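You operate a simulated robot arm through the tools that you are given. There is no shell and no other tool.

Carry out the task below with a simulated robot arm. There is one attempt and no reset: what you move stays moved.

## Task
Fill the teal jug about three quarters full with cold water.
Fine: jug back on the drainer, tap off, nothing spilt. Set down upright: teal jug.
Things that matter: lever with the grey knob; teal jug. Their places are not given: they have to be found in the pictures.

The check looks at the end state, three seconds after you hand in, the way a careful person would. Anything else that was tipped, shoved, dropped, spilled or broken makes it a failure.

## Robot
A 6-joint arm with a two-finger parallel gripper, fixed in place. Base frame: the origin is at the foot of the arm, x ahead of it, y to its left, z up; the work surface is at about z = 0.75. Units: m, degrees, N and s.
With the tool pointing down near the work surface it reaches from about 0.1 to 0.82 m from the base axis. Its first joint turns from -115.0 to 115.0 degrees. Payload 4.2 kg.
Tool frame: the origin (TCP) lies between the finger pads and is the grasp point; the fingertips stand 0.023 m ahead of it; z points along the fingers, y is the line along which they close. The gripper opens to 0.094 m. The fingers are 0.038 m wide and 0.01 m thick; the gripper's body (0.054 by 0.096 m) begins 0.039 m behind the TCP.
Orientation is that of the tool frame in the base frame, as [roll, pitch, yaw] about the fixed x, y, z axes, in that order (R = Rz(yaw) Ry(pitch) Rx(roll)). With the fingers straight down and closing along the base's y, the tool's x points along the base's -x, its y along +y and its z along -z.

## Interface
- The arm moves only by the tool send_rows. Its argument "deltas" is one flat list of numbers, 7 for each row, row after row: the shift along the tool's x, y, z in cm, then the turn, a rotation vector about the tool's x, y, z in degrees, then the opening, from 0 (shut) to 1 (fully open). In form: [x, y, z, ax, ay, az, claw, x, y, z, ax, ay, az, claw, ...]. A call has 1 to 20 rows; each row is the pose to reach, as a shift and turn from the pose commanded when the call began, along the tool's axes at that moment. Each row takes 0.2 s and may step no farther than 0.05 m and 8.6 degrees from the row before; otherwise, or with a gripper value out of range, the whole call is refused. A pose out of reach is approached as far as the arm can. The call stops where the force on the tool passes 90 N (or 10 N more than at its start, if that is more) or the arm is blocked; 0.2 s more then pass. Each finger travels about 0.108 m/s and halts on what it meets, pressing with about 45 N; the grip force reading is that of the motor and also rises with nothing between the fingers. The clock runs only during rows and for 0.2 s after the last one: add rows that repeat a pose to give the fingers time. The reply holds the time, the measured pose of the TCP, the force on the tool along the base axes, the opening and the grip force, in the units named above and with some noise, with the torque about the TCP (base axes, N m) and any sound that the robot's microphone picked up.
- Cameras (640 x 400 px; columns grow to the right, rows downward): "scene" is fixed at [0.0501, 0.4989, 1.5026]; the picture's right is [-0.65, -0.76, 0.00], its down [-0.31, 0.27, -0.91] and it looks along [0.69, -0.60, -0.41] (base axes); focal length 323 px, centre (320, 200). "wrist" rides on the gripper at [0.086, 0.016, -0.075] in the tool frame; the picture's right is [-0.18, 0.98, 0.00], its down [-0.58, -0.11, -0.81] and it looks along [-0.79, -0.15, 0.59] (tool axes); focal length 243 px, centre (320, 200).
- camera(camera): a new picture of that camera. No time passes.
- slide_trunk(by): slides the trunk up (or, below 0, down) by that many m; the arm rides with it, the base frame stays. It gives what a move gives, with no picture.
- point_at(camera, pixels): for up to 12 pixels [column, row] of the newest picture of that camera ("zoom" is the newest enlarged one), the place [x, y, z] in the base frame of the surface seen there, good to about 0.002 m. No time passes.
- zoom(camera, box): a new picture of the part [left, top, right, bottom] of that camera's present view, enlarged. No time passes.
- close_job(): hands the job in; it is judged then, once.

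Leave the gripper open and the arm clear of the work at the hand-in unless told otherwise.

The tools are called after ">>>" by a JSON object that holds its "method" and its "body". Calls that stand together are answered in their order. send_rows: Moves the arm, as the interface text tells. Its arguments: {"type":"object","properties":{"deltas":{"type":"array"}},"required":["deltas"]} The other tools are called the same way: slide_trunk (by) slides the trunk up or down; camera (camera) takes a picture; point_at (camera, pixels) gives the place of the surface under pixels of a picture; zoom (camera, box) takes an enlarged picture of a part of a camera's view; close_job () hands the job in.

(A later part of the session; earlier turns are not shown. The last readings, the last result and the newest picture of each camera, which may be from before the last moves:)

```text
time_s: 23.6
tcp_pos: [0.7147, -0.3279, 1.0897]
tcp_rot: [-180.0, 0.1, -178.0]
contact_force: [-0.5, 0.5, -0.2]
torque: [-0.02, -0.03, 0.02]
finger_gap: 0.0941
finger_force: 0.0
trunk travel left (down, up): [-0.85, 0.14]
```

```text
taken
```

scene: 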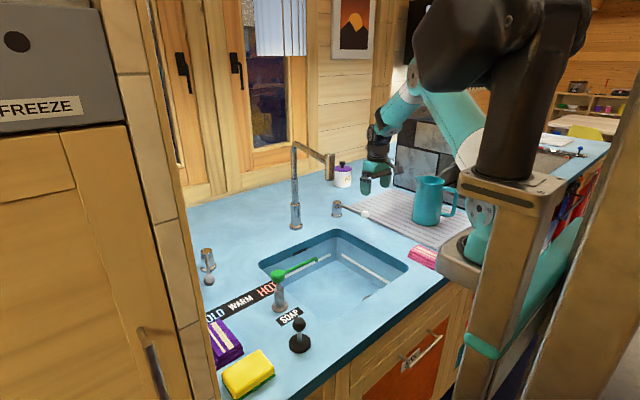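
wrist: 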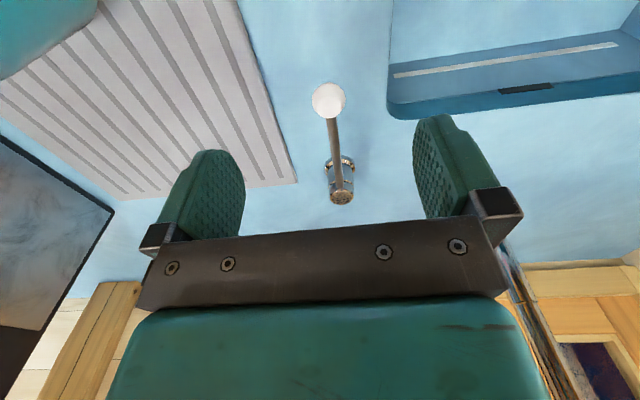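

The white lever points straight toward the base and has no label. I'll measure it and the surrounding area.

>>> {"method": "point_at", "body": {"camera": "wrist", "pixels": [[328, 100], [328, 85], [313, 100], [343, 100], [333, 130], [337, 160], [341, 190], [341, 197], [280, 120], [250, 60], [290, 180]]}}

>>> {"method": "zoom", "body": {"camera": "wrist", "box": [260, 60, 420, 220]}}

>>> {"method": "zoom", "body": {"camera": "scene", "box": [270, 120, 390, 260]}}

```text
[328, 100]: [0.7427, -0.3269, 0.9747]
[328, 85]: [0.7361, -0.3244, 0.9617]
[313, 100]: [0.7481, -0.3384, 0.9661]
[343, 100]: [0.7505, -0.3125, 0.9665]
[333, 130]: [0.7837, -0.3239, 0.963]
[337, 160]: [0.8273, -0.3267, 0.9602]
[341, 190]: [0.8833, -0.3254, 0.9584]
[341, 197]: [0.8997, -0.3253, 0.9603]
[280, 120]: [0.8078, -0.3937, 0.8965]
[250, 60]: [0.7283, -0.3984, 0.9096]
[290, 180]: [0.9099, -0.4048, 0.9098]
```

```text
2.50 times, centred on (340, 140) of wrist
```

zoom: 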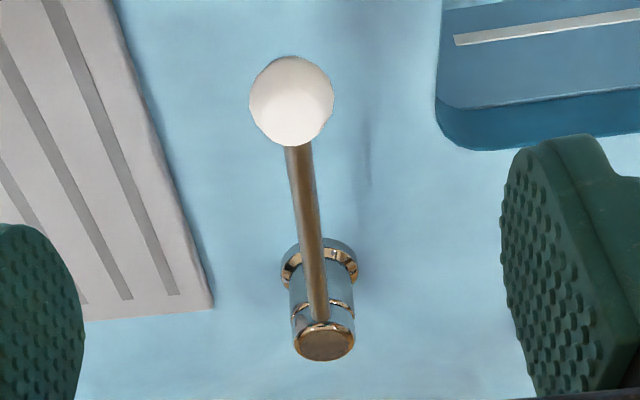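

```text
2.86 times, centred on (330, 190) of scene
```

zoom: 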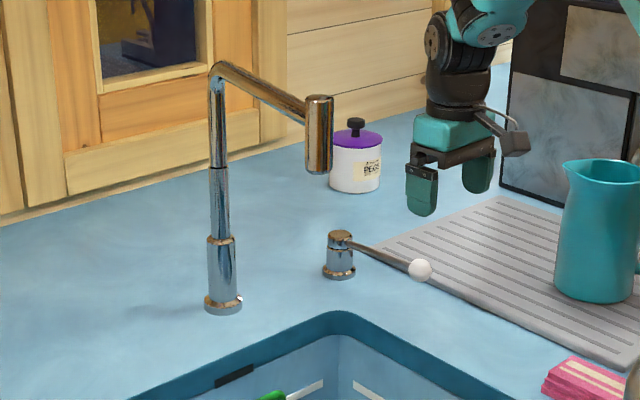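

I'll lower around the white knob at (0.749, -0.3255, 0.96) with a loose cage, not touching it yet.

>>> {"method": "send_rows", "body": {"deltas": [-3.4, 0.15, 2, 0, 0, 0, 1, -3.4, 0.15, 6, 0, 0, 0, 0.9, -3.4, 0.15, 10, 0, 0, 0, 0.7, -3.4, 0.15, 12.9, 0, 0, 0, 0.5, -3.4, 0.15, 12.9, 0, 0, 0, 0.42, -3.4, 0.15, 12.9, 0, 0, 0, 0.42]}}

>>> {"method": "camera", "body": {"camera": "wrist"}}

```text
time_s: 25.0
tcp_pos: [0.7468, -0.3252, 0.9604]
tcp_rot: [-180.0, 0.0, -178.0]
contact_force: [0.6, 0.0, 0.7]
torque: [-0.01, -0.02, 0.01]
finger_gap: 0.0396
finger_force: 0.0
trunk travel left (down, up): [-0.85, 0.14]
```

```text
taken
```

wrist: 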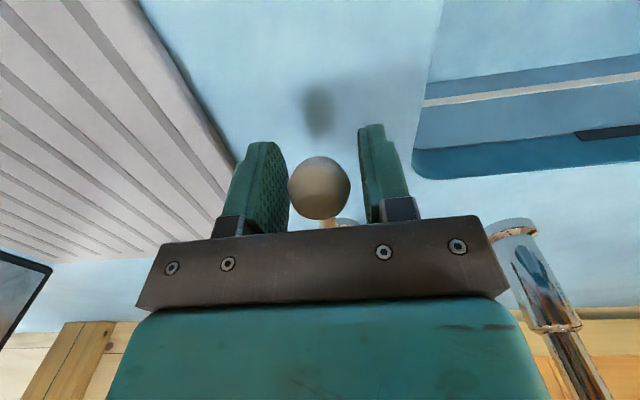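

The knob is caged. I'll nudge it about 1 cm toward the tap (+y) and listen.

>>> {"method": "send_rows", "body": {"deltas": [0, 0.5, 0, 0, 0, 0, 0.42, 0, 1.0, 0, 0, 0, 0, 0.42, 0, 1.5, 0, 0, 0, 0, 0.42, 0, 1.5, 0, 0, 0, 0, 0.42]}}

>>> {"method": "camera", "body": {"camera": "scene"}}

>>> {"method": "camera", "body": {"camera": "wrist"}}

```text
time_s: 26.0
tcp_pos: [0.7469, -0.3123, 0.961]
tcp_rot: [-179.9, 0.1, -178.5]
contact_force: [2.7, -37.3, 1.1]
torque: [0.05, -0.29, -0.05]
finger_gap: 0.0562
finger_force: 18.9
trunk travel left (down, up): [-0.85, 0.14]
```

```text
taken
```

scene: 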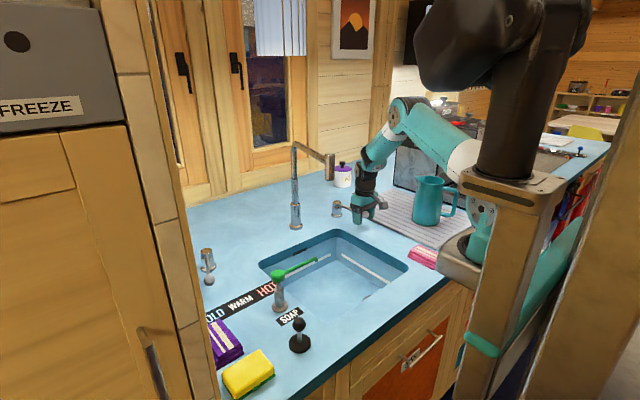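

```text
taken
```

wrist: 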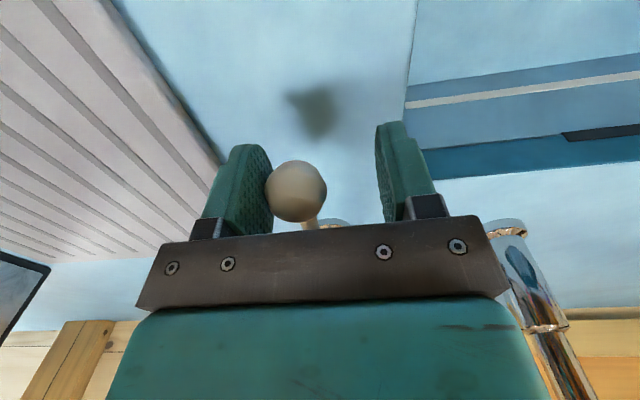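

It resists at 37 N toward the tap, so that is a stop. I'll back off and try the other way, toward the drainer (-y), by about 1 cm.

>>> {"method": "send_rows", "body": {"deltas": [0, -0.7, 0, 0, 0, 0, 0.42, 0, -1.4, 0, 0, 0, 0, 0.42, 0, -1.9, 0, 0, 0, 0, 0.42, 0, -2.4, 0, 0, 0, 0, 0.42, 0, -2.8, 0, 0, 0, 0, 0.42, 0, -2.8, 0, 0, 0, 0, 0.42]}}

>>> {"method": "camera", "body": {"camera": "scene"}}

>>> {"method": "camera", "body": {"camera": "wrist"}}

```text
time_s: 27.4
tcp_pos: [0.7487, -0.3331, 0.9601]
tcp_rot: [179.9, -0.1, -177.9]
contact_force: [-2.8, 22.1, -2.0]
torque: [-0.12, 0.28, 0.14]
finger_gap: 0.0491
finger_force: 10.8
trunk travel left (down, up): [-0.85, 0.14]
```

```text
taken
```

scene: 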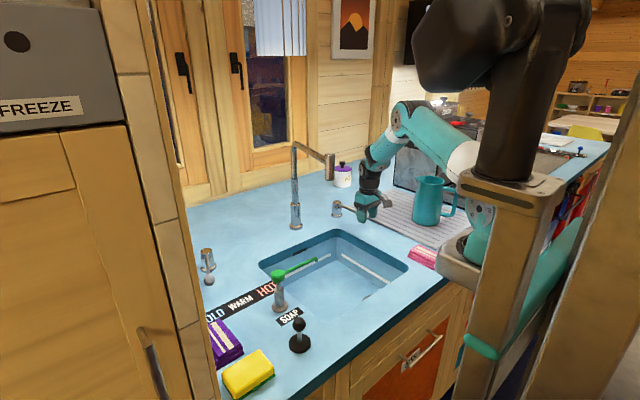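

```text
taken
```

wrist: 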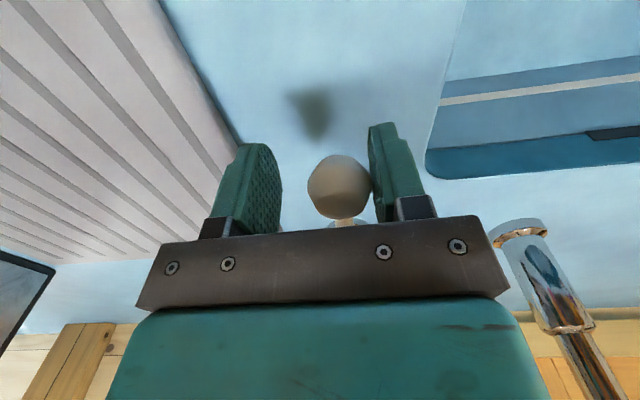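

The white lever doesn't swing either way, so it probably lifts. That would make grey the temperature lever and white the flow lever. I'll centre on the knob, grip it and lift gently by 1 cm.

>>> {"method": "send_rows", "body": {"deltas": [0, 0.5, 0, 0, 0, 0, 0.5, 0, 0.85, 0, 0, 0, 0, 0.5, 0, 0.85, 0, 0, 0, 0, 0.25, 0, 0.85, 0, 0, 0, 0, 0.2, 0, 0.85, -0.4, 0, 0, 0, 0.2, 0, 0.85, -0.8, 0, 0, 0, 0.2, 0, 0.85, -1.0, 0, 0, 0, 0.2]}}

>>> {"method": "camera", "body": {"camera": "scene"}}

>>> {"method": "camera", "body": {"camera": "wrist"}}

```text
time_s: 29.0
tcp_pos: [0.7492, -0.3239, 0.9699]
tcp_rot: [179.9, -0.1, -177.7]
contact_force: [1.7, 26.0, -10.6]
torque: [-0.14, 1.33, 0.05]
finger_gap: 0.0311
finger_force: 45.3
trunk travel left (down, up): [-0.85, 0.14]
```

```text
taken
```

scene: 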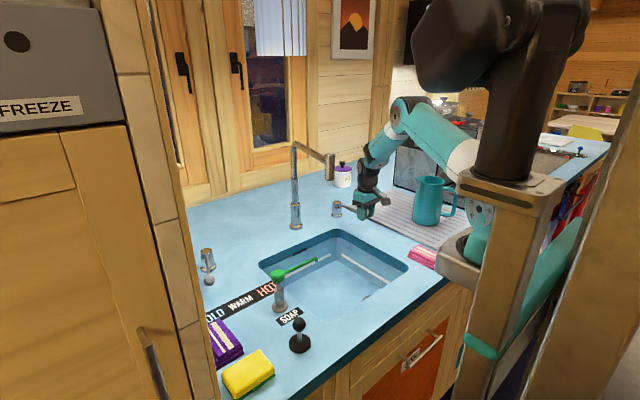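

```text
taken
```

wrist: 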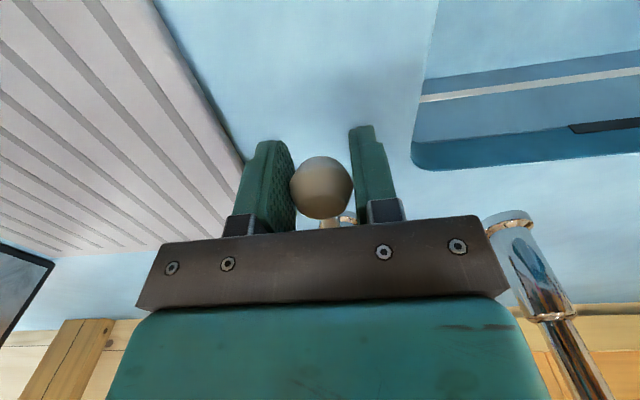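

The white lever does lift: the TCP rose 1 cm with only about 10 N and the knob stayed in the grip. There's no flow yet. I'll ease out the side load and raise it a little more to see whether the spout runs; any water falls into the sink.

>>> {"method": "send_rows", "body": {"deltas": [-0.03, 0.2, -0.3, 0, 0, 0, 0.2, -0.08, 0.35, -0.7, 0, 0, 0, 0.2, -0.13, 0.35, -1.1, 0, 0, 0, 0.2, -0.18, 0.35, -1.5, 0, 0, 0, 0.2]}}

>>> {"method": "camera", "body": {"camera": "scene"}}

>>> {"method": "camera", "body": {"camera": "wrist"}}

```text
time_s: 30.0
tcp_pos: [0.7507, -0.3244, 0.9862]
tcp_rot: [-179.9, 0.1, -178.1]
contact_force: [10.9, 5.5, -10.0]
torque: [-0.07, 1.19, -0.03]
finger_gap: 0.0312
finger_force: 44.7
trunk travel left (down, up): [-0.85, 0.14]
```

```text
taken
```

scene: 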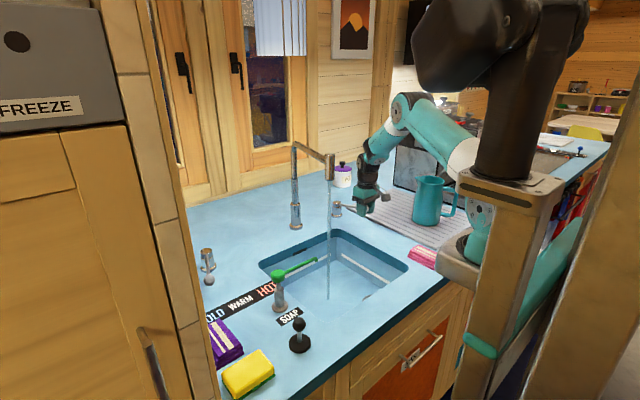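

```text
taken
```

wrist: 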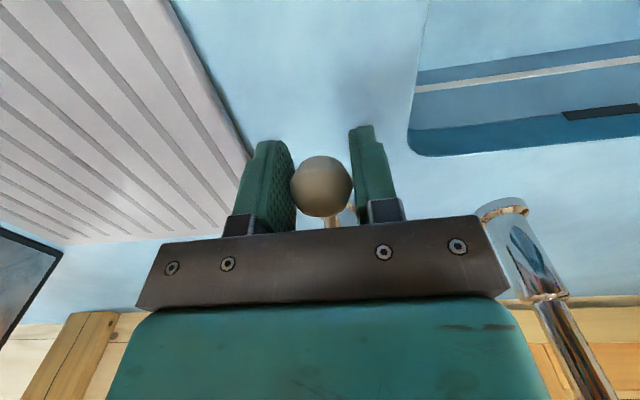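

The water is running: a thin stream from the nozzle falls straight into the sink. So the white lever is flow by lifting, and the grey lever sets temperature. I'll zoom to see where the stream lands.

>>> {"method": "zoom", "body": {"camera": "scene", "box": [270, 140, 400, 320]}}

>>> {"method": "point_at", "body": {"camera": "scene", "pixels": [[328, 200], [328, 240], [328, 285], [328, 296], [340, 296], [318, 296], [290, 285], [260, 270], [333, 230], [408, 266], [371, 300], [345, 330]]}}

```text
2.22 times, centred on (335, 230) of scene
```

zoom: 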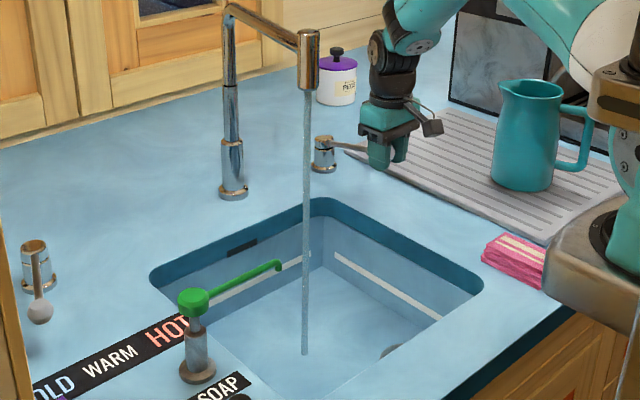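

```text
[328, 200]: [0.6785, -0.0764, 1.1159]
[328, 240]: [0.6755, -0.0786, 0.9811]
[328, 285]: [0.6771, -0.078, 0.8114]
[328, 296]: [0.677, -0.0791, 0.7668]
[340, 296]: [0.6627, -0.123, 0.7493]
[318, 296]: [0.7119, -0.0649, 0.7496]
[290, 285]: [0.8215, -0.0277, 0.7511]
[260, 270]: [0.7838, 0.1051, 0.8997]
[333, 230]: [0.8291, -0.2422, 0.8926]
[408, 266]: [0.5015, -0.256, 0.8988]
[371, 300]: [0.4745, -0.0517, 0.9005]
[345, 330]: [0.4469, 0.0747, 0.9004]
```

The stream lands at about (0.677, -0.079). Now I'll lower the white lever back down to shut the water off.

>>> {"method": "send_rows", "body": {"deltas": [0.05, 0, 0.6, 0, 0, 0, 0.2, 0.1, 0, 1.2, 0, 0, 0, 0.2, 0.15, 0, 1.8, 0, 0, 0, 0.2, 0.18, 0, 2.3, 0, 0, 0, 0.2, 0.18, 0, 2.7, 0, 0, 0, 0.2, 0.18, 0, 2.7, 0, 0, 0, 0.2]}}

>>> {"method": "zoom", "body": {"camera": "scene", "box": [270, 140, 400, 320]}}

>>> {"method": "camera", "body": {"camera": "wrist"}}

```text
time_s: 31.4
tcp_pos: [0.7476, -0.3255, 0.9599]
tcp_rot: [-179.9, 0.2, -178.1]
contact_force: [-4.6, -2.4, 21.6]
torque: [0.0, -0.6, -0.05]
finger_gap: 0.0306
finger_force: 44.6
trunk travel left (down, up): [-0.85, 0.14]
```

```text
2.22 times, centred on (335, 230) of scene
```

zoom: 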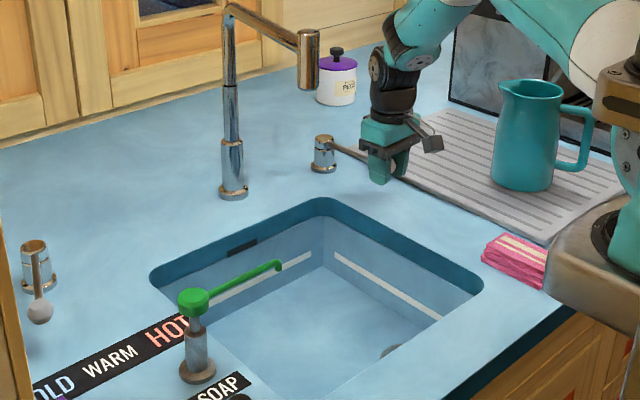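

```text
taken
```

wrist: 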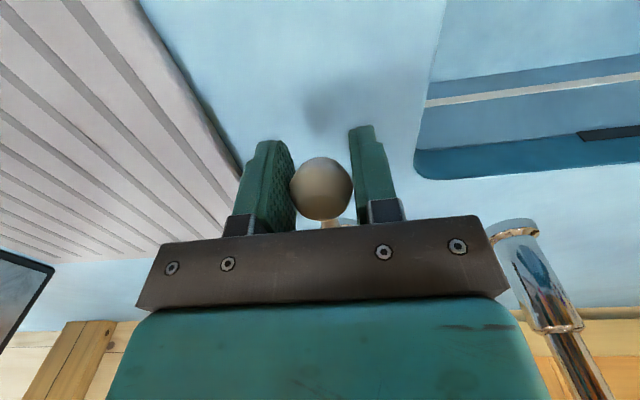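

The water is off and the lever is pressed home with about 20 N. I'll release the white knob, rise, and retreat in front of the sink.

>>> {"method": "send_rows", "body": {"deltas": [0, 0, -0.3, 0, 0, 0, 0.35, 0, 0, -0.4, 0, 0, 0, 0.6, 0, 0, -3, 0, 0, 0, 0.8, 0, 0, -7, 0, 0, 0, 1, 0, 0, -11, 0, 0, 0, 1, 3, 0, -14, 0, 0, 0, 1, 7, 0, -15, 0, 0, 0, 1, 11.5, 0, -15, 0, 0, 0, 1, 16, 0, -15, 0, 0, 0, 1, 20.5, 0, -15, 0, 0, 0, 1, 24, 0, -15, 0, 0, 0, 1]}}

>>> {"method": "camera", "body": {"camera": "scene"}}

>>> {"method": "camera", "body": {"camera": "wrist"}}

```text
time_s: 33.8
tcp_pos: [0.5064, -0.3322, 1.1064]
tcp_rot: [-180.0, -0.1, -178.0]
contact_force: [0.1, -0.4, 0.6]
torque: [-0.03, 0.02, 0.01]
finger_gap: 0.0942
finger_force: 0.2
trunk travel left (down, up): [-0.85, 0.14]
```

```text
taken
```

scene: 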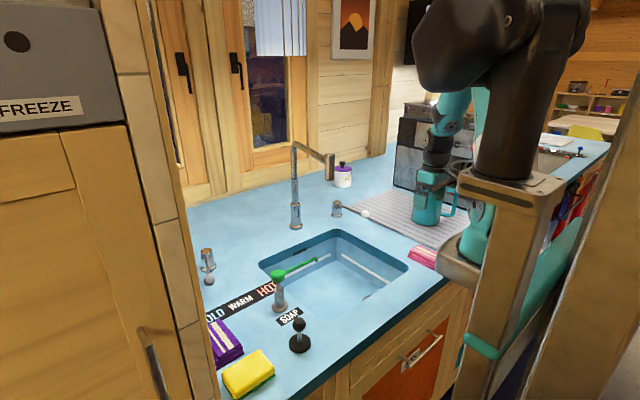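

```text
taken
```

wrist: 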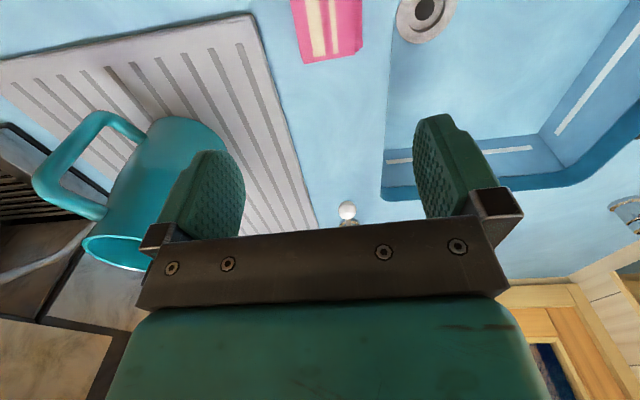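

The water is off and the white lever is down. While I'm here, I'll measure the jug from this wrist view: rim around (120,255), handle around (70,150).

>>> {"method": "zoom", "body": {"camera": "wrist", "box": [0, 80, 260, 290]}}

>>> {"method": "point_at", "body": {"camera": "wrist", "pixels": [[95, 122], [120, 125], [138, 137], [75, 135], [55, 155], [40, 175], [45, 190], [70, 205], [95, 213], [110, 240], [130, 268], [190, 150]]}}

>>> {"method": "point_at", "body": {"camera": "wrist", "pixels": [[160, 130], [200, 135], [215, 150], [150, 180], [130, 200], [90, 238], [85, 245], [105, 215], [60, 140], [48, 165], [36, 182], [150, 265]]}}

```text
1.90 times, centred on (130, 185) of wrist
```

zoom: 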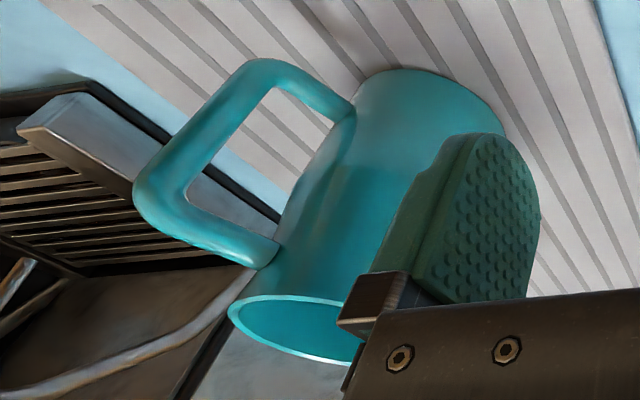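

```text
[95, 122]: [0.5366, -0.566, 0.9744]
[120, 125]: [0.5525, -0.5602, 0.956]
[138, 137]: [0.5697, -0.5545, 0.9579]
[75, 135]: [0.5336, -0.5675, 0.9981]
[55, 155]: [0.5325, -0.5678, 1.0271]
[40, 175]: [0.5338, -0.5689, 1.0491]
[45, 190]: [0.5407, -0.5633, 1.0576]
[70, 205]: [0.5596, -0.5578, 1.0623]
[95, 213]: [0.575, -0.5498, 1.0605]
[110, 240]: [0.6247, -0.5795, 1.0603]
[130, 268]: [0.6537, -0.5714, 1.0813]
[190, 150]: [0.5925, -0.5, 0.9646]
```

```text
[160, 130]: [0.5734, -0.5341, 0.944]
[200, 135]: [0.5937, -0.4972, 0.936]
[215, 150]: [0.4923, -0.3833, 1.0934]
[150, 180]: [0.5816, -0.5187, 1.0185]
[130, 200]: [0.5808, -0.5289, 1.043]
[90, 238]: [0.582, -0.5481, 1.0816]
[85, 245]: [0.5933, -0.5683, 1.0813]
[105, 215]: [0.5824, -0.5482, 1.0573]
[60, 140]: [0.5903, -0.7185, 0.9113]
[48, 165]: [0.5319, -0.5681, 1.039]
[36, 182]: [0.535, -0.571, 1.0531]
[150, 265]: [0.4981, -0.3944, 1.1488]
```

Jug geometry: centre near (0.626, -0.539), rim at z 1.0815 with outer radius about 0.045, and handle pointing about 201°. Before moving it, I'll go back to the grey lever to push it fully to the cold end, passing in front of the spout with fingers closing.

>>> {"method": "send_rows", "body": {"deltas": [-0.16, 4.6, 0, 0, 0, 0, 1, -0.32, 9.2, 0, 0, 0, 0, 1, -0.48, 13.8, 0, 0, 0, 0, 1, -0.64, 18.4, 0, 0, 0, 0, 0.8, -0.8, 23, 0, 0, 0, 0, 0.6, -0.96, 27.6, 0, 0, 0, 0, 0.4, -1.12, 32.2, 0, 0, 0, 0, 0.2, -1.28, 36.8, 0, 0, 0, 0, 0, -1.44, 41.4, 0, 0, 0, 0, 0, -1.6, 46, 0, 0, 0, 0, 0, -1.76, 50.6, 0, 0, 0, 0, 0, -5.5, 53, 0, 0, 0, 0, 0, -10, 53.8, 0, 0, 0, 0, 0, -14.5, 53.8, 0, 0, 0, 0, 0, -19, 53.8, 0, 0, 0, 0, 0, -23.5, 53.8, 0, 0, 0, 0, 0, -27.8, 53.8, 0, 0, 0, 0, 0, -27.8, 53.8, 0, 0, 0, 0, 0]}}

>>> {"method": "camera", "body": {"camera": "wrist"}}

```text
time_s: 37.6
tcp_pos: [0.767, 0.215, 1.1083]
tcp_rot: [-180.0, 0.0, -177.9]
contact_force: [0.1, -0.5, 1.1]
torque: [-0.02, -0.04, 0.02]
finger_gap: 0.0
finger_force: 42.0
trunk travel left (down, up): [-0.85, 0.14]
```

```text
taken
```

wrist: 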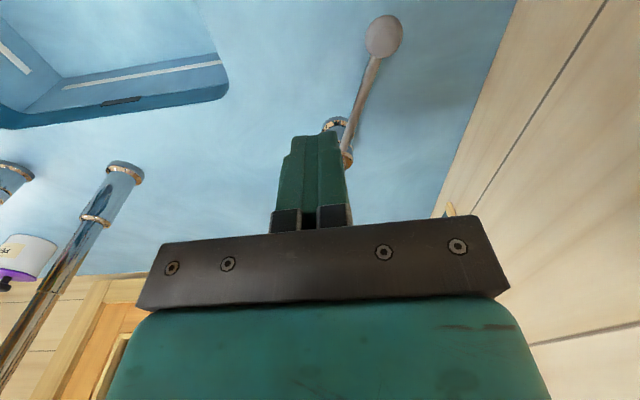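

>>> {"method": "point_at", "body": {"camera": "wrist", "pixels": [[384, 40], [384, 25], [370, 37], [400, 37], [370, 80], [355, 120]]}}

```text
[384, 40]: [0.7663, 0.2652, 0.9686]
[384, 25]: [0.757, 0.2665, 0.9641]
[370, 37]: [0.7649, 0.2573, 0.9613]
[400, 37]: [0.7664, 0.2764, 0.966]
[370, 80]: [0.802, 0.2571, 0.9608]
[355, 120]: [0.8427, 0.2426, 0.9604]
```

The knob is at about (0.768, 0.266), still pointing at COLD. I'll lower the closed fingers beside it on the sink side, at (0.767, 0.215).

>>> {"method": "send_rows", "body": {"deltas": [0, 0, 4.5, 0, 0, 0, 0, 0, 0, 9, 0, 0, 0, 0, 0, 0, 13, 0, 0, 0, 0, 0, 0, 15.2, 0, 0, 0, 0, 0, 1.0, 15.2, 0, 0, 0, 0, 0, 2.0, 15.2, 0, 0, 0, 0, 0, 2.0, 15.2, 0, 0, 0, 0]}}

>>> {"method": "camera", "body": {"camera": "wrist"}}

```text
time_s: 39.2
tcp_pos: [0.7657, 0.2344, 0.9553]
tcp_rot: [-180.0, 0.1, -178.0]
contact_force: [0.7, 0.7, -0.1]
torque: [-0.02, -0.02, -0.01]
finger_gap: 0.0
finger_force: 42.7
trunk travel left (down, up): [-0.85, 0.14]
```

```text
taken
```

wrist: 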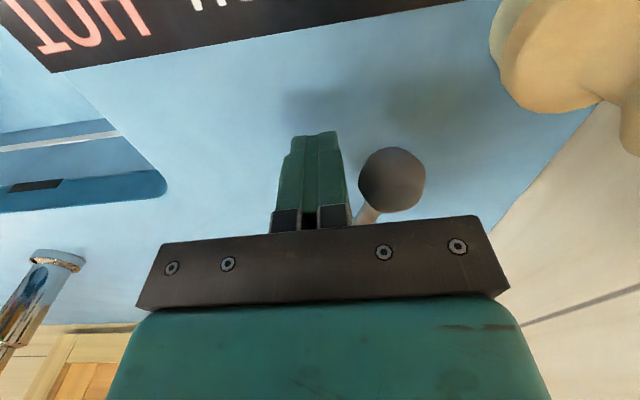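

Now I'll push the knob toward the cold end in small steps, watching for a stop.

>>> {"method": "send_rows", "body": {"deltas": [0, 0.6, 0, 0, 0, 0, 0, -0.1, 1.1, 0, 0, 0, 0, 0, -0.2, 1.6, 0, 0, 0, 0, 0, -0.3, 2.1, 0, 0, 0, 0, 0, -0.4, 2.6, 0, 0, 0, 0, 0, -0.5, 3.0, 0, 0, 0, 0, 0]}}

>>> {"method": "camera", "body": {"camera": "wrist"}}

>>> {"method": "camera", "body": {"camera": "scene"}}

```text
time_s: 40.6
tcp_pos: [0.77, 0.2646, 0.956]
tcp_rot: [180.0, -0.1, -178.0]
contact_force: [-0.1, 0.0, 0.4]
torque: [0.0, 0.02, 0.0]
finger_gap: 0.0
finger_force: 42.4
trunk travel left (down, up): [-0.85, 0.14]
```

```text
taken
```

wrist: 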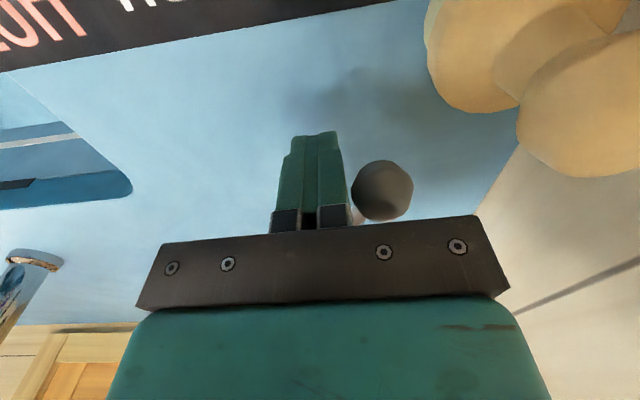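

```text
taken
```

scene: 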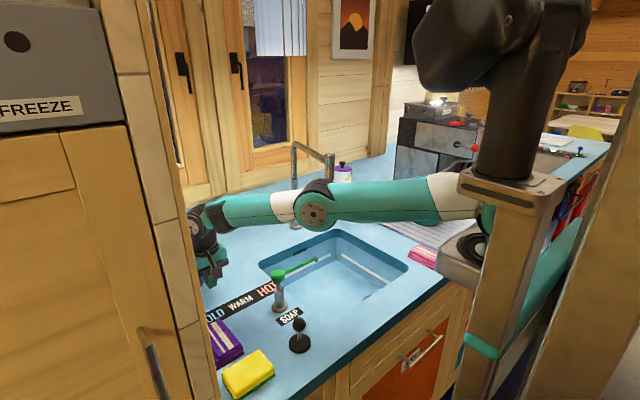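

No stop yet, and the knob is now at about 34° past WARM. I'll give it one more short push.

>>> {"method": "send_rows", "body": {"deltas": [0, 0.4, 0, 0, 0, 0, 0, 0, 0.8, 0, 0, 0, 0, 0, 0, 0.8, 0, 0, 0, 0, 0]}}

>>> {"method": "camera", "body": {"camera": "wrist"}}

```text
time_s: 41.4
tcp_pos: [0.7671, 0.2705, 0.9572]
tcp_rot: [180.0, 0.0, -177.9]
contact_force: [-0.8, 0.6, -0.9]
torque: [-0.02, 0.0, -0.02]
finger_gap: 0.0
finger_force: 42.7
trunk travel left (down, up): [-0.85, 0.14]
```

```text
taken
```

wrist: 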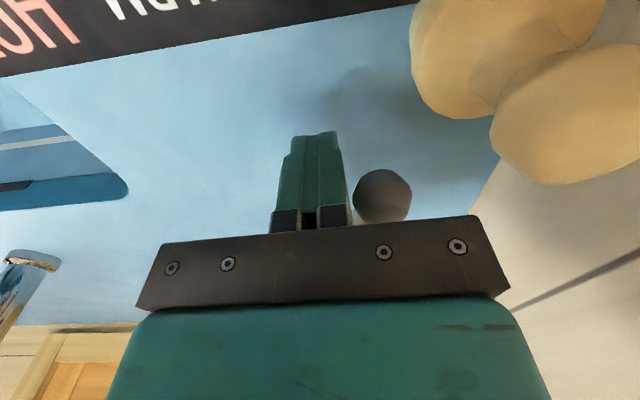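

The knob is now at about 37° on the cold side, well past the COLD mark. I'll retreat up and back, then cross in front of the sink toward the jug.

>>> {"method": "send_rows", "body": {"deltas": [0, -1.5, 0, 0, 0, 0, 0, 0, -2.5, -4, 0, 0, 0, 0, 0, -2.5, -8.5, 0, 0, 0, 0, 0, -2.5, -13, 0, 0, 0, 0, 3, -3, -16, 0, 0, 0, 0.2, 7, -5, -18, 0, 0, 0, 0.4, 11, -7, -19, 0, 0, 0, 0.6, 15.5, -9, -19, 0, 0, 0, 0.8, 20, -11, -19, 0, 0, 0, 1, 24, -13.5, -19, 0, 0, 0, 1, 27, -17, -19, 0, 0, 0, 1, 27.2, -21.5, -19, 0, 0, 0, 1, 27.3, -26, -19, 0, 0, 0, 1, 27.5, -30.5, -19, 0, 0, 0, 1, 27.6, -35, -19, 0, 0, 0, 1, 27.8, -39.5, -19, 0, 0, 0, 1, 28, -44, -19, 0, 0, 0, 1, 28.1, -48.5, -19, 0, 0, 0, 1, 28.2, -53, -19, 0, 0, 0, 1, 28.3, -57.5, -19, 0, 0, 0, 1]}}

>>> {"method": "camera", "body": {"camera": "scene"}}

>>> {"method": "camera", "body": {"camera": "wrist"}}

```text
time_s: 45.6
tcp_pos: [0.6839, -0.4059, 1.2979]
tcp_rot: [180.0, -0.2, -178.2]
contact_force: [-1.7, -3.0, -0.6]
torque: [0.27, -0.09, -0.02]
finger_gap: 0.094
finger_force: 0.1
out of reach, approached as far as the arm can: row 2, 3, 6, 7, 8, 9, 10, 11, 12, 13, 14, 15, 16, 17, 18, 19, 20
trunk travel left (down, up): [-0.85, 0.14]
```

```text
taken
```

scene: 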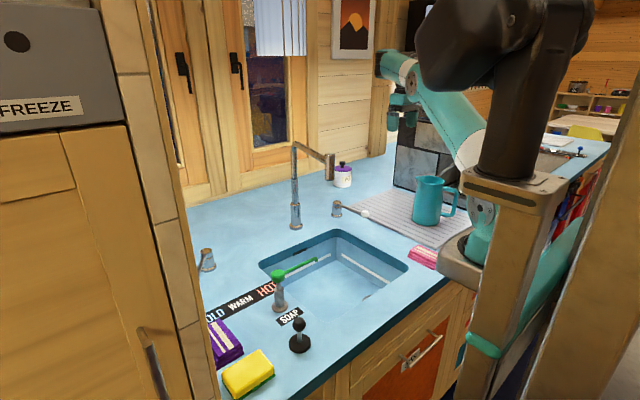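

```text
taken
```

wrist: 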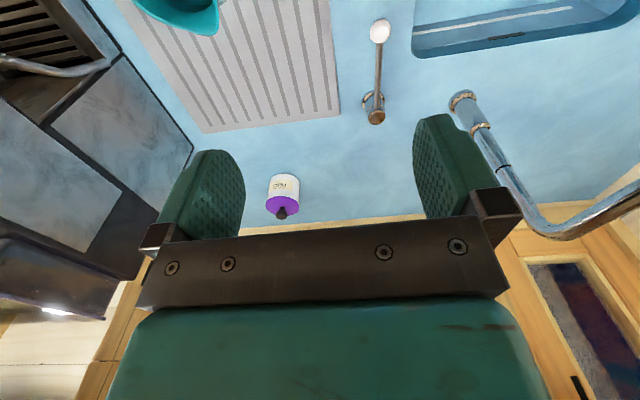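

Several rows were reported out of reach and the arm ended up stretched at (0.684, -0.406, 1.298). The tap, white lever and jug look untouched. I'll ease the arm back toward the base to get out of this stretched pose.

>>> {"method": "send_rows", "body": {"deltas": [2.6, 1.1, 2.5, 0, 0, 0, 1, 5.2, 2.2, 5, 0, 0, 0, 1, 7.8, 3.3, 7.5, 0, 0, 0, 1, 7.8, 3.3, 7.5, 0, 0, 0, 1]}}

>>> {"method": "camera", "body": {"camera": "scene"}}

>>> {"method": "camera", "body": {"camera": "wrist"}}

```text
time_s: 46.6
tcp_pos: [0.6878, -0.4187, 1.2796]
tcp_rot: [179.8, -0.1, -178.0]
contact_force: [0.3, -0.1, 0.7]
torque: [-0.01, 0.01, 0.02]
finger_gap: 0.094
finger_force: 0.0
out of reach, approached as far as the arm can: row 1, 2, 3, 4
trunk travel left (down, up): [-0.85, 0.14]
```

```text
taken
```

scene: 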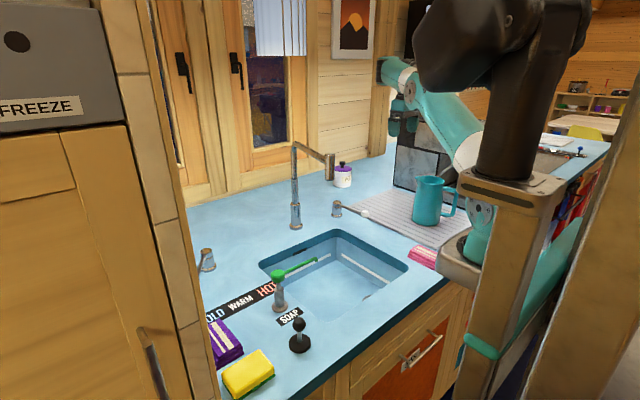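

```text
taken
```

wrist: 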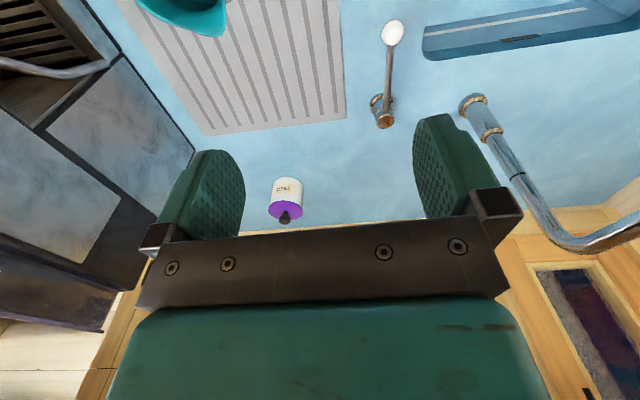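

The arm can't retract from here: it appears locked at full stretch. I'll zoom in on it to understand the elbow configuration.

>>> {"method": "zoom", "body": {"camera": "scene", "box": [350, 0, 530, 270]}}

>>> {"method": "point_at", "body": {"camera": "scene", "pixels": [[470, 150], [450, 120], [430, 95], [408, 82], [395, 65], [385, 72], [412, 115], [395, 125], [485, 215], [480, 240]]}}

```text
1.48 times, centred on (440, 135) of scene
```

zoom: 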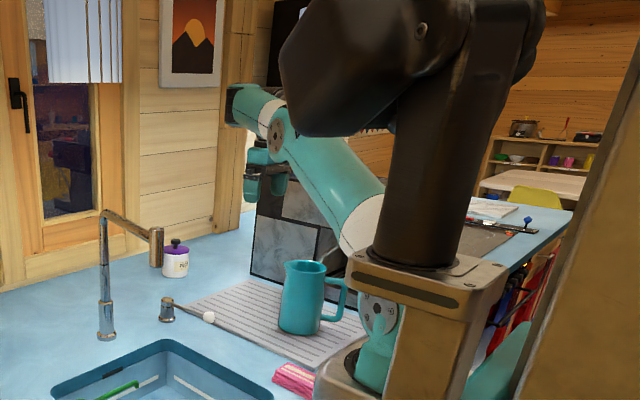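

```text
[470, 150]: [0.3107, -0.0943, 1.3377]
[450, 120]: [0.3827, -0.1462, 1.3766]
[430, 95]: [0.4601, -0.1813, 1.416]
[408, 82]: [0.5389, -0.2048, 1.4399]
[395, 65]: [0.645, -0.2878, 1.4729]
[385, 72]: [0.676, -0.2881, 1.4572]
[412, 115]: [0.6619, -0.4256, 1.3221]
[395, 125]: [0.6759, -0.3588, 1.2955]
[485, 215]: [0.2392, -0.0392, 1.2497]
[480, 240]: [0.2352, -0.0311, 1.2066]
```

The arm is straight at its elbow. I'll try moving mainly down and sideways along its reach sphere to unlock it; this space above the drainer, left of the jug, is free.

>>> {"method": "send_rows", "body": {"deltas": [0, 2, 3, 0, 0, 0, 1, 0, 4, 6, 0, 0, 0, 1, 0, 6, 9, 0, 0, 0, 1, 0, 6, 9, 0, 0, 0, 1]}}

>>> {"method": "zoom", "body": {"camera": "scene", "box": [350, 0, 530, 270]}}

```text
time_s: 47.6
tcp_pos: [0.741, -0.3861, 1.2098]
tcp_rot: [-180.0, -0.2, -178.1]
contact_force: [0.3, 0.0, 0.2]
torque: [0.0, 0.03, -0.01]
finger_gap: 0.0938
finger_force: 0.1
out of reach, approached as far as the arm can: row 1, 2, 3, 4
trunk travel left (down, up): [-0.85, 0.14]
```

```text
1.48 times, centred on (440, 135) of scene
```

zoom: 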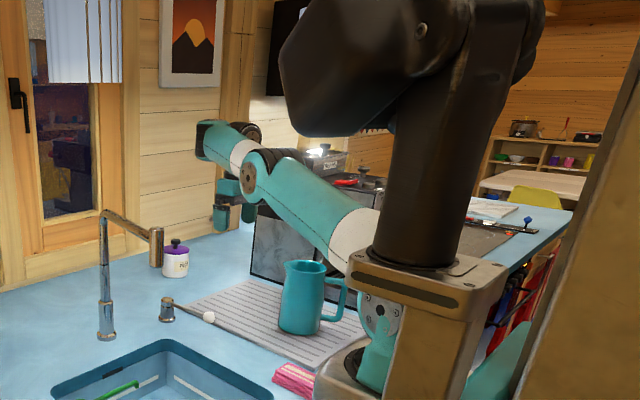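

>>> {"method": "point_at", "body": {"camera": "zoom", "pixels": [[350, 245], [330, 220], [300, 195], [285, 180], [250, 180], [240, 155], [225, 145], [205, 140], [240, 195], [222, 220], [380, 310], [270, 160]]}}

>>> {"method": "camera", "body": {"camera": "scene"}}

```text
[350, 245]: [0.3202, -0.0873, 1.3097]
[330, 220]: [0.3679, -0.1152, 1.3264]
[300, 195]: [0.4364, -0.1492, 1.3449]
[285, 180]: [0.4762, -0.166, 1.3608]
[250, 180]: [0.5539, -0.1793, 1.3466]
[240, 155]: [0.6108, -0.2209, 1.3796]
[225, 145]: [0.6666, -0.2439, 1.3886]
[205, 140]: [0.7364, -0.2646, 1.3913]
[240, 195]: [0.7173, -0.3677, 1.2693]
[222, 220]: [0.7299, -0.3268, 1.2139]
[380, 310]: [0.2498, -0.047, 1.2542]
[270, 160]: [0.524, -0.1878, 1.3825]
```

```text
taken
```

scene: 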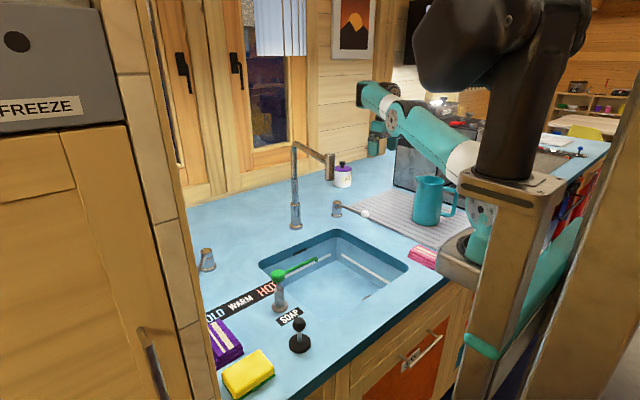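

The elbow seems pinned at its minimum bend. I'll try unlocking it by retracting slightly while tilting the fingers outward, in free space with nothing nearby.

>>> {"method": "send_rows", "body": {"deltas": [1, 0, 0, 0, -6, 0, 1, 2, 0, 0, 0, -12, 0, 1, 3, 0, 0, 0, -18, 0, 1, 4, 0, 0, 0, -24, 0, 1, 4, 0, 0, 0, -24, 0, 1]}}

>>> {"method": "zoom", "body": {"camera": "scene", "box": [350, 0, 530, 270]}}

```text
time_s: 48.8
tcp_pos: [0.7431, -0.4346, 1.2613]
tcp_rot: [177.6, 18.1, -177.9]
contact_force: [1.5, -1.0, 0.0]
torque: [0.02, 0.03, 0.01]
finger_gap: 0.094
finger_force: 0.0
out of reach, approached as far as the arm can: row 1, 2, 3, 4, 5
trunk travel left (down, up): [-0.85, 0.14]
```

```text
1.48 times, centred on (440, 135) of scene
```

zoom: 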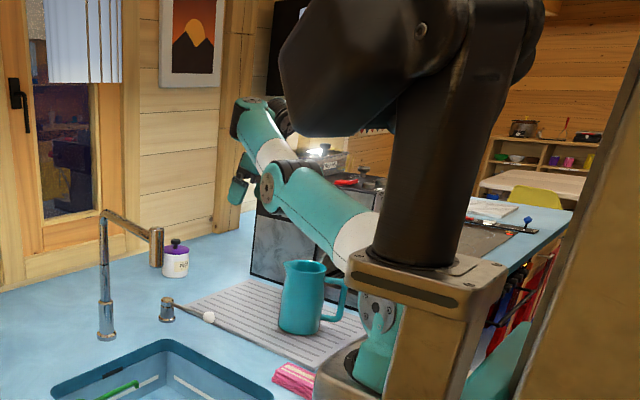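

The elbow has flipped to the downward side. I'll tilt the fingers back inward to pull the forearm down through straight, so that the elbow returns to its normal upward side.

>>> {"method": "send_rows", "body": {"deltas": [0, 0, 0, 0, 8, 0, 1, 0, 0, 0, 0, 16, 0, 1, 0, 0, 0, 0, 24, 0, 1, 0, 0, 0, 0, 32, 0, 1, 0, 0, 0, 0, 40, 0, 1, 0, 0, 0, 0, 40, 0, 1]}}

>>> {"method": "zoom", "body": {"camera": "scene", "box": [350, 0, 530, 270]}}

```text
time_s: 49.9
tcp_pos: [0.7375, -0.4172, 1.2579]
tcp_rot: [177.5, -13.7, -175.2]
contact_force: [3.3, -24.8, -38.7]
torque: [2.33, -2.45, 1.69]
finger_gap: 0.0941
finger_force: 0.1
out of reach, approached as far as the arm can: row 3, 4, 5
trunk travel left (down, up): [-0.85, 0.14]
stopped in row 5: the force on the tool passed its limit at 176 N (the readings are from after the stop); the commanded pose is now the measured one
```

```text
1.48 times, centred on (440, 135) of scene
```

zoom: 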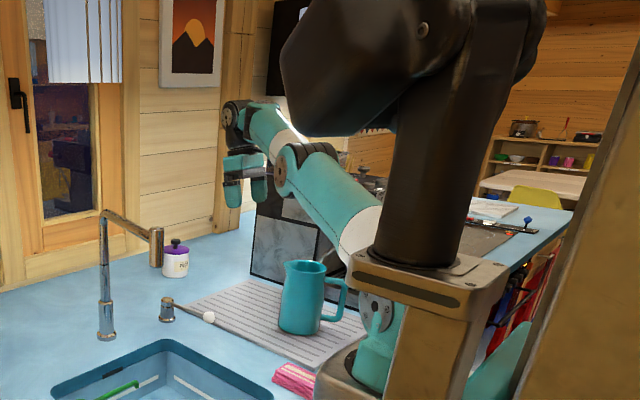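

A contact stopped the move, so I'll look at the wrist and scene views to see what is touching.

>>> {"method": "camera", "body": {"camera": "wrist"}}

>>> {"method": "camera", "body": {"camera": "scene"}}

>>> {"method": "zoom", "body": {"camera": "scene", "box": [360, 50, 460, 150]}}

```text
taken
```

wrist: 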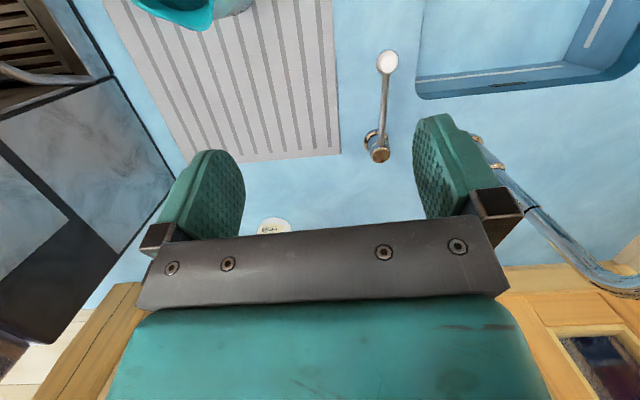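

```text
taken
```

scene: 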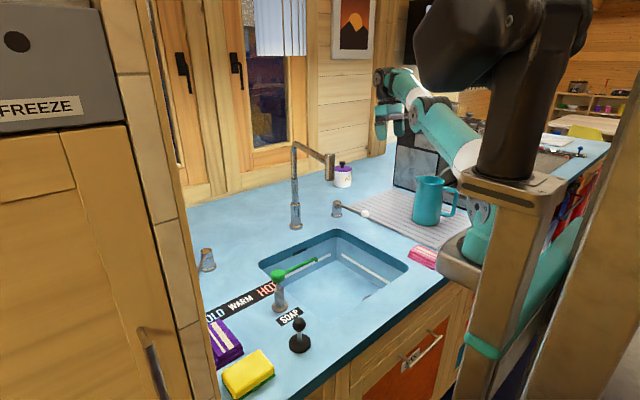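

```text
4.00 times, centred on (410, 100) of scene
```

zoom: 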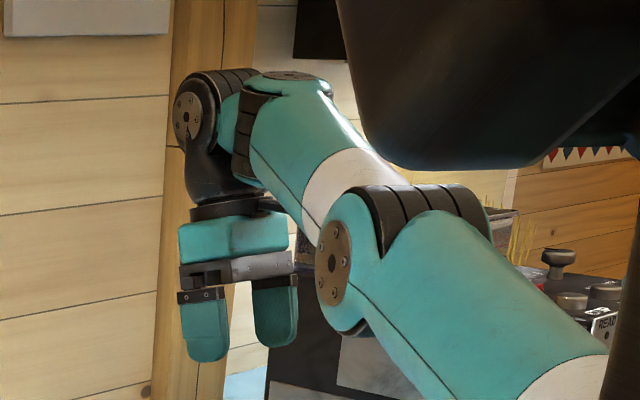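

The wrist is back on its normal side, and nothing in the scene was hit; the load came from the arm's own snap-over. I'll try retracting toward the base and slightly down at this orientation.

>>> {"method": "send_rows", "body": {"deltas": [2.2, 1.1, 1.6, 0, 0, 0, 1, 4.5, 2.3, 3.2, 0, 0, 0, 1, 6.8, 3.4, 4.9, 0, 0, 0, 1, 6.8, 3.4, 4.9, 0, 0, 0, 1]}}

>>> {"method": "zoom", "body": {"camera": "scene", "box": [350, 0, 530, 270]}}

```text
time_s: 50.9
tcp_pos: [0.6668, -0.3893, 1.2314]
tcp_rot: [177.5, -14.1, -175.4]
contact_force: [0.3, 0.4, 0.6]
torque: [0.02, 0.02, -0.01]
finger_gap: 0.0941
finger_force: 0.0
out of reach, approached as far as the arm can: row 3, 4
trunk travel left (down, up): [-0.85, 0.14]
```

```text
1.48 times, centred on (440, 135) of scene
```

zoom: 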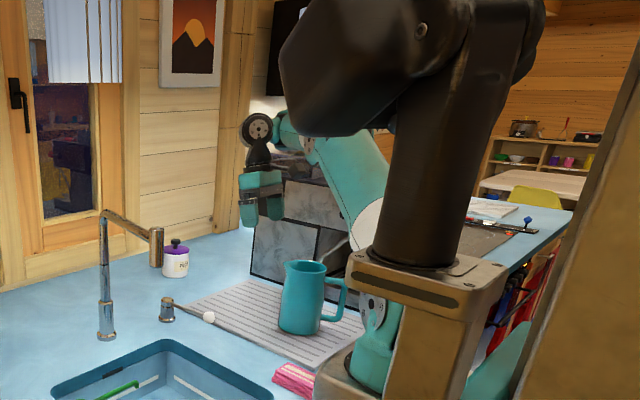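

The elbow is back on its normal upward side. Now I'll straighten the tool to vertical while retracting a little.

>>> {"method": "send_rows", "body": {"deltas": [1, 0.5, 0, 0, -4, 0, 1, 2, 1, 0, 0, -8, 0, 1, 3, 1.5, 0, 0, -12, 0, 1, 4, 2, 0, 0, -14, 0, 1, 4, 2, 0, 0, -14, 0, 1]}}

>>> {"method": "camera", "body": {"camera": "scene"}}

>>> {"method": "camera", "body": {"camera": "wrist"}}

```text
time_s: 52.1
tcp_pos: [0.6826, -0.4108, 1.282]
tcp_rot: [177.5, -0.2, -176.1]
contact_force: [0.2, 0.3, 0.1]
torque: [0.02, 0.02, -0.03]
finger_gap: 0.0941
finger_force: 0.1
out of reach, approached as far as the arm can: row 1, 2, 3, 4, 5
trunk travel left (down, up): [-0.85, 0.14]
```

```text
taken
```

scene: 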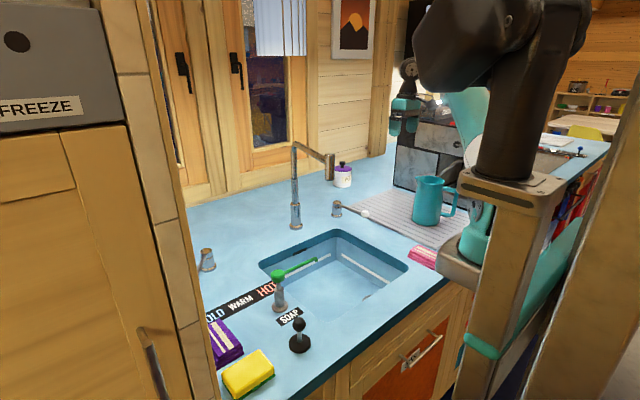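

```text
taken
```

wrist: 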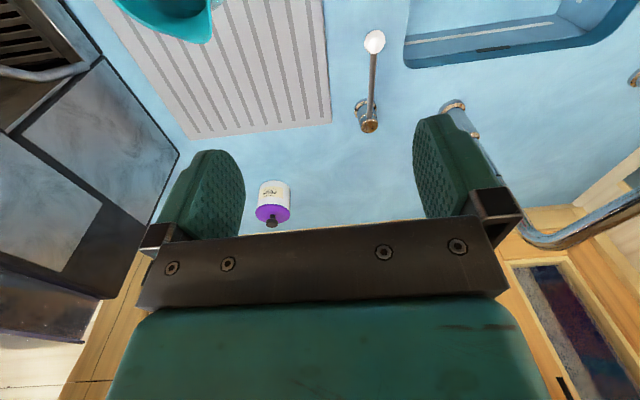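

>>> {"method": "send_rows", "body": {"deltas": [0, 0, 3, 0, 0, 0, 1, 0, 0, 6, 0, 0, 0, 1, 0, 0, 9, 0, 0, 0, 1, 0, 0, 9, 0, 0, 0, 1]}}

>>> {"method": "zoom", "body": {"camera": "scene", "box": [350, 0, 530, 270]}}

```text
time_s: 53.1
tcp_pos: [0.711, -0.4278, 1.2018]
tcp_rot: [177.7, -0.2, -176.0]
contact_force: [1.0, -0.6, 0.5]
torque: [-0.05, 0.0, -0.02]
finger_gap: 0.094
finger_force: 0.0
out of reach, approached as far as the arm can: row 1, 2, 3, 4
trunk travel left (down, up): [-0.85, 0.14]
```

```text
1.48 times, centred on (440, 135) of scene
```

zoom: 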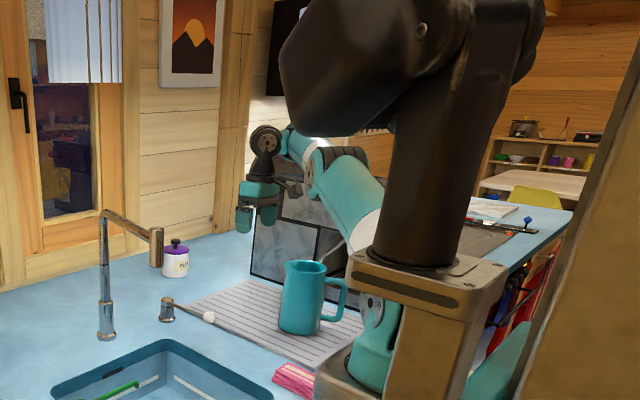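

>>> {"method": "point_at", "body": {"camera": "zoom", "pixels": [[362, 232], [352, 212], [340, 192], [332, 180], [345, 160], [318, 165], [308, 155], [298, 147], [290, 140], [265, 140], [262, 185], [245, 220]]}}

>>> {"method": "zoom", "body": {"camera": "scene", "box": [400, 70, 480, 180]}}

```text
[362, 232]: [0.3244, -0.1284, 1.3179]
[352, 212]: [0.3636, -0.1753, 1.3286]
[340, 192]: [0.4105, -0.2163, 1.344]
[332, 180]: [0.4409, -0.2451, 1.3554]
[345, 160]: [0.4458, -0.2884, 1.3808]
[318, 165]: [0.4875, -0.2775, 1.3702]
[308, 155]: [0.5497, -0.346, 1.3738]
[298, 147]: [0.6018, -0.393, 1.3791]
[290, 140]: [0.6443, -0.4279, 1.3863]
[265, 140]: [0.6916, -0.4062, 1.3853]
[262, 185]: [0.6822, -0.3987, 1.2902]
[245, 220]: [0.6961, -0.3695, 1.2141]
```

```text
3.64 times, centred on (440, 125) of scene
```

zoom: 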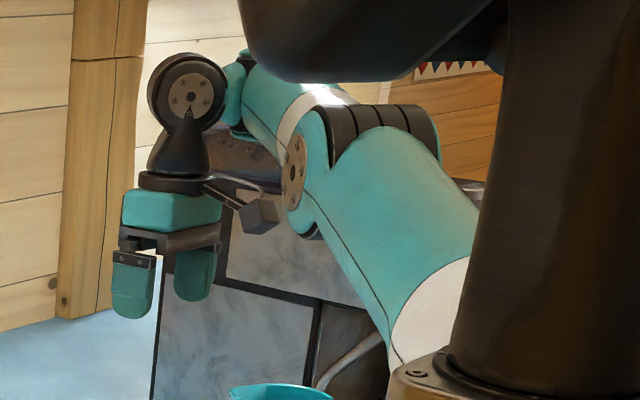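

The links show the elbow only slightly bent upward, so the inward motion is poorly conditioned. I'll command a longer, gradual inward retraction at this height, where the path is free, to let it bend.

>>> {"method": "send_rows", "body": {"deltas": [0.8, 0.6, 0, 0, 0, 0, 1, 1.6, 1.2, 0, 0, 0, 0, 1, 2.4, 1.7, 0, 0, 0, 0, 1, 3.3, 2.3, 0, 0, 0, 0, 1, 4.1, 2.9, 0, 0, 0, 0, 1, 4.9, 3.4, 0, 0, 0, 0, 1, 5.7, 4.0, 0, 0, 0, 0, 1, 6.5, 4.6, 0, 0, 0, 0, 1, 6.5, 4.6, 0, 0, 0, 0, 1, 6.5, 4.6, 0, 0, 0, 0, 1, 6.5, 4.6, 0, 0, 0, 0, 1, 6.5, 4.6, 0, 0, 0, 0, 1]}}

>>> {"method": "zoom", "body": {"camera": "scene", "box": [350, 0, 530, 270]}}

```text
time_s: 55.7
tcp_pos: [0.7013, -0.429, 1.225]
tcp_rot: [177.5, -0.2, -176.0]
contact_force: [0.3, -1.4, 0.1]
torque: [0.02, -0.02, 0.0]
finger_gap: 0.094
finger_force: 0.0
out of reach, approached as far as the arm can: row 1, 2, 3, 4, 5, 6, 7, 8, 9, 10, 11, 12
trunk travel left (down, up): [-0.85, 0.14]
```

```text
1.48 times, centred on (440, 135) of scene
```

zoom: 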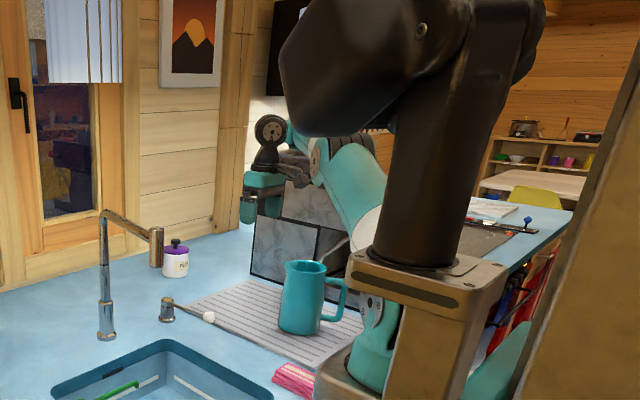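

It still slides along the same reach shell. I'll try another unlocking move: rotate the tool inward about the wrist centre, which should load the elbow upward, then retract.

>>> {"method": "send_rows", "body": {"deltas": [2.15, 1.53, -0.18, -4.64, 6.52, 0, 1, 4.27, 3.04, -0.74, -9.28, 13.04, 0, 1, 6.3, 4.49, -1.64, -13.9, 19.6, 0, 1, 6.3, 4.49, -1.64, -13.9, 19.6, 0, 1, 7.9, 5.6, -1.64, -13.9, 19.6, 0, 1, 9.5, 6.8, -1.64, -13.9, 19.6, 0, 1, 9.5, 6.8, -1.64, -13.9, 19.6, 0, 1]}}

>>> {"method": "zoom", "body": {"camera": "scene", "box": [350, 0, 530, 270]}}

```text
time_s: 57.3
tcp_pos: [0.6011, -0.3669, 1.2442]
tcp_rot: [163.1, -19.4, -172.5]
contact_force: [0.9, -0.1, -0.8]
torque: [0.01, -0.01, 0.02]
finger_gap: 0.0941
finger_force: 0.0
trunk travel left (down, up): [-0.85, 0.14]
```

```text
1.48 times, centred on (440, 135) of scene
```

zoom: 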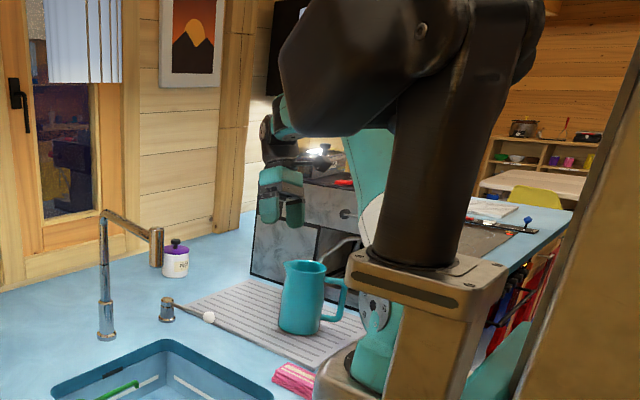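

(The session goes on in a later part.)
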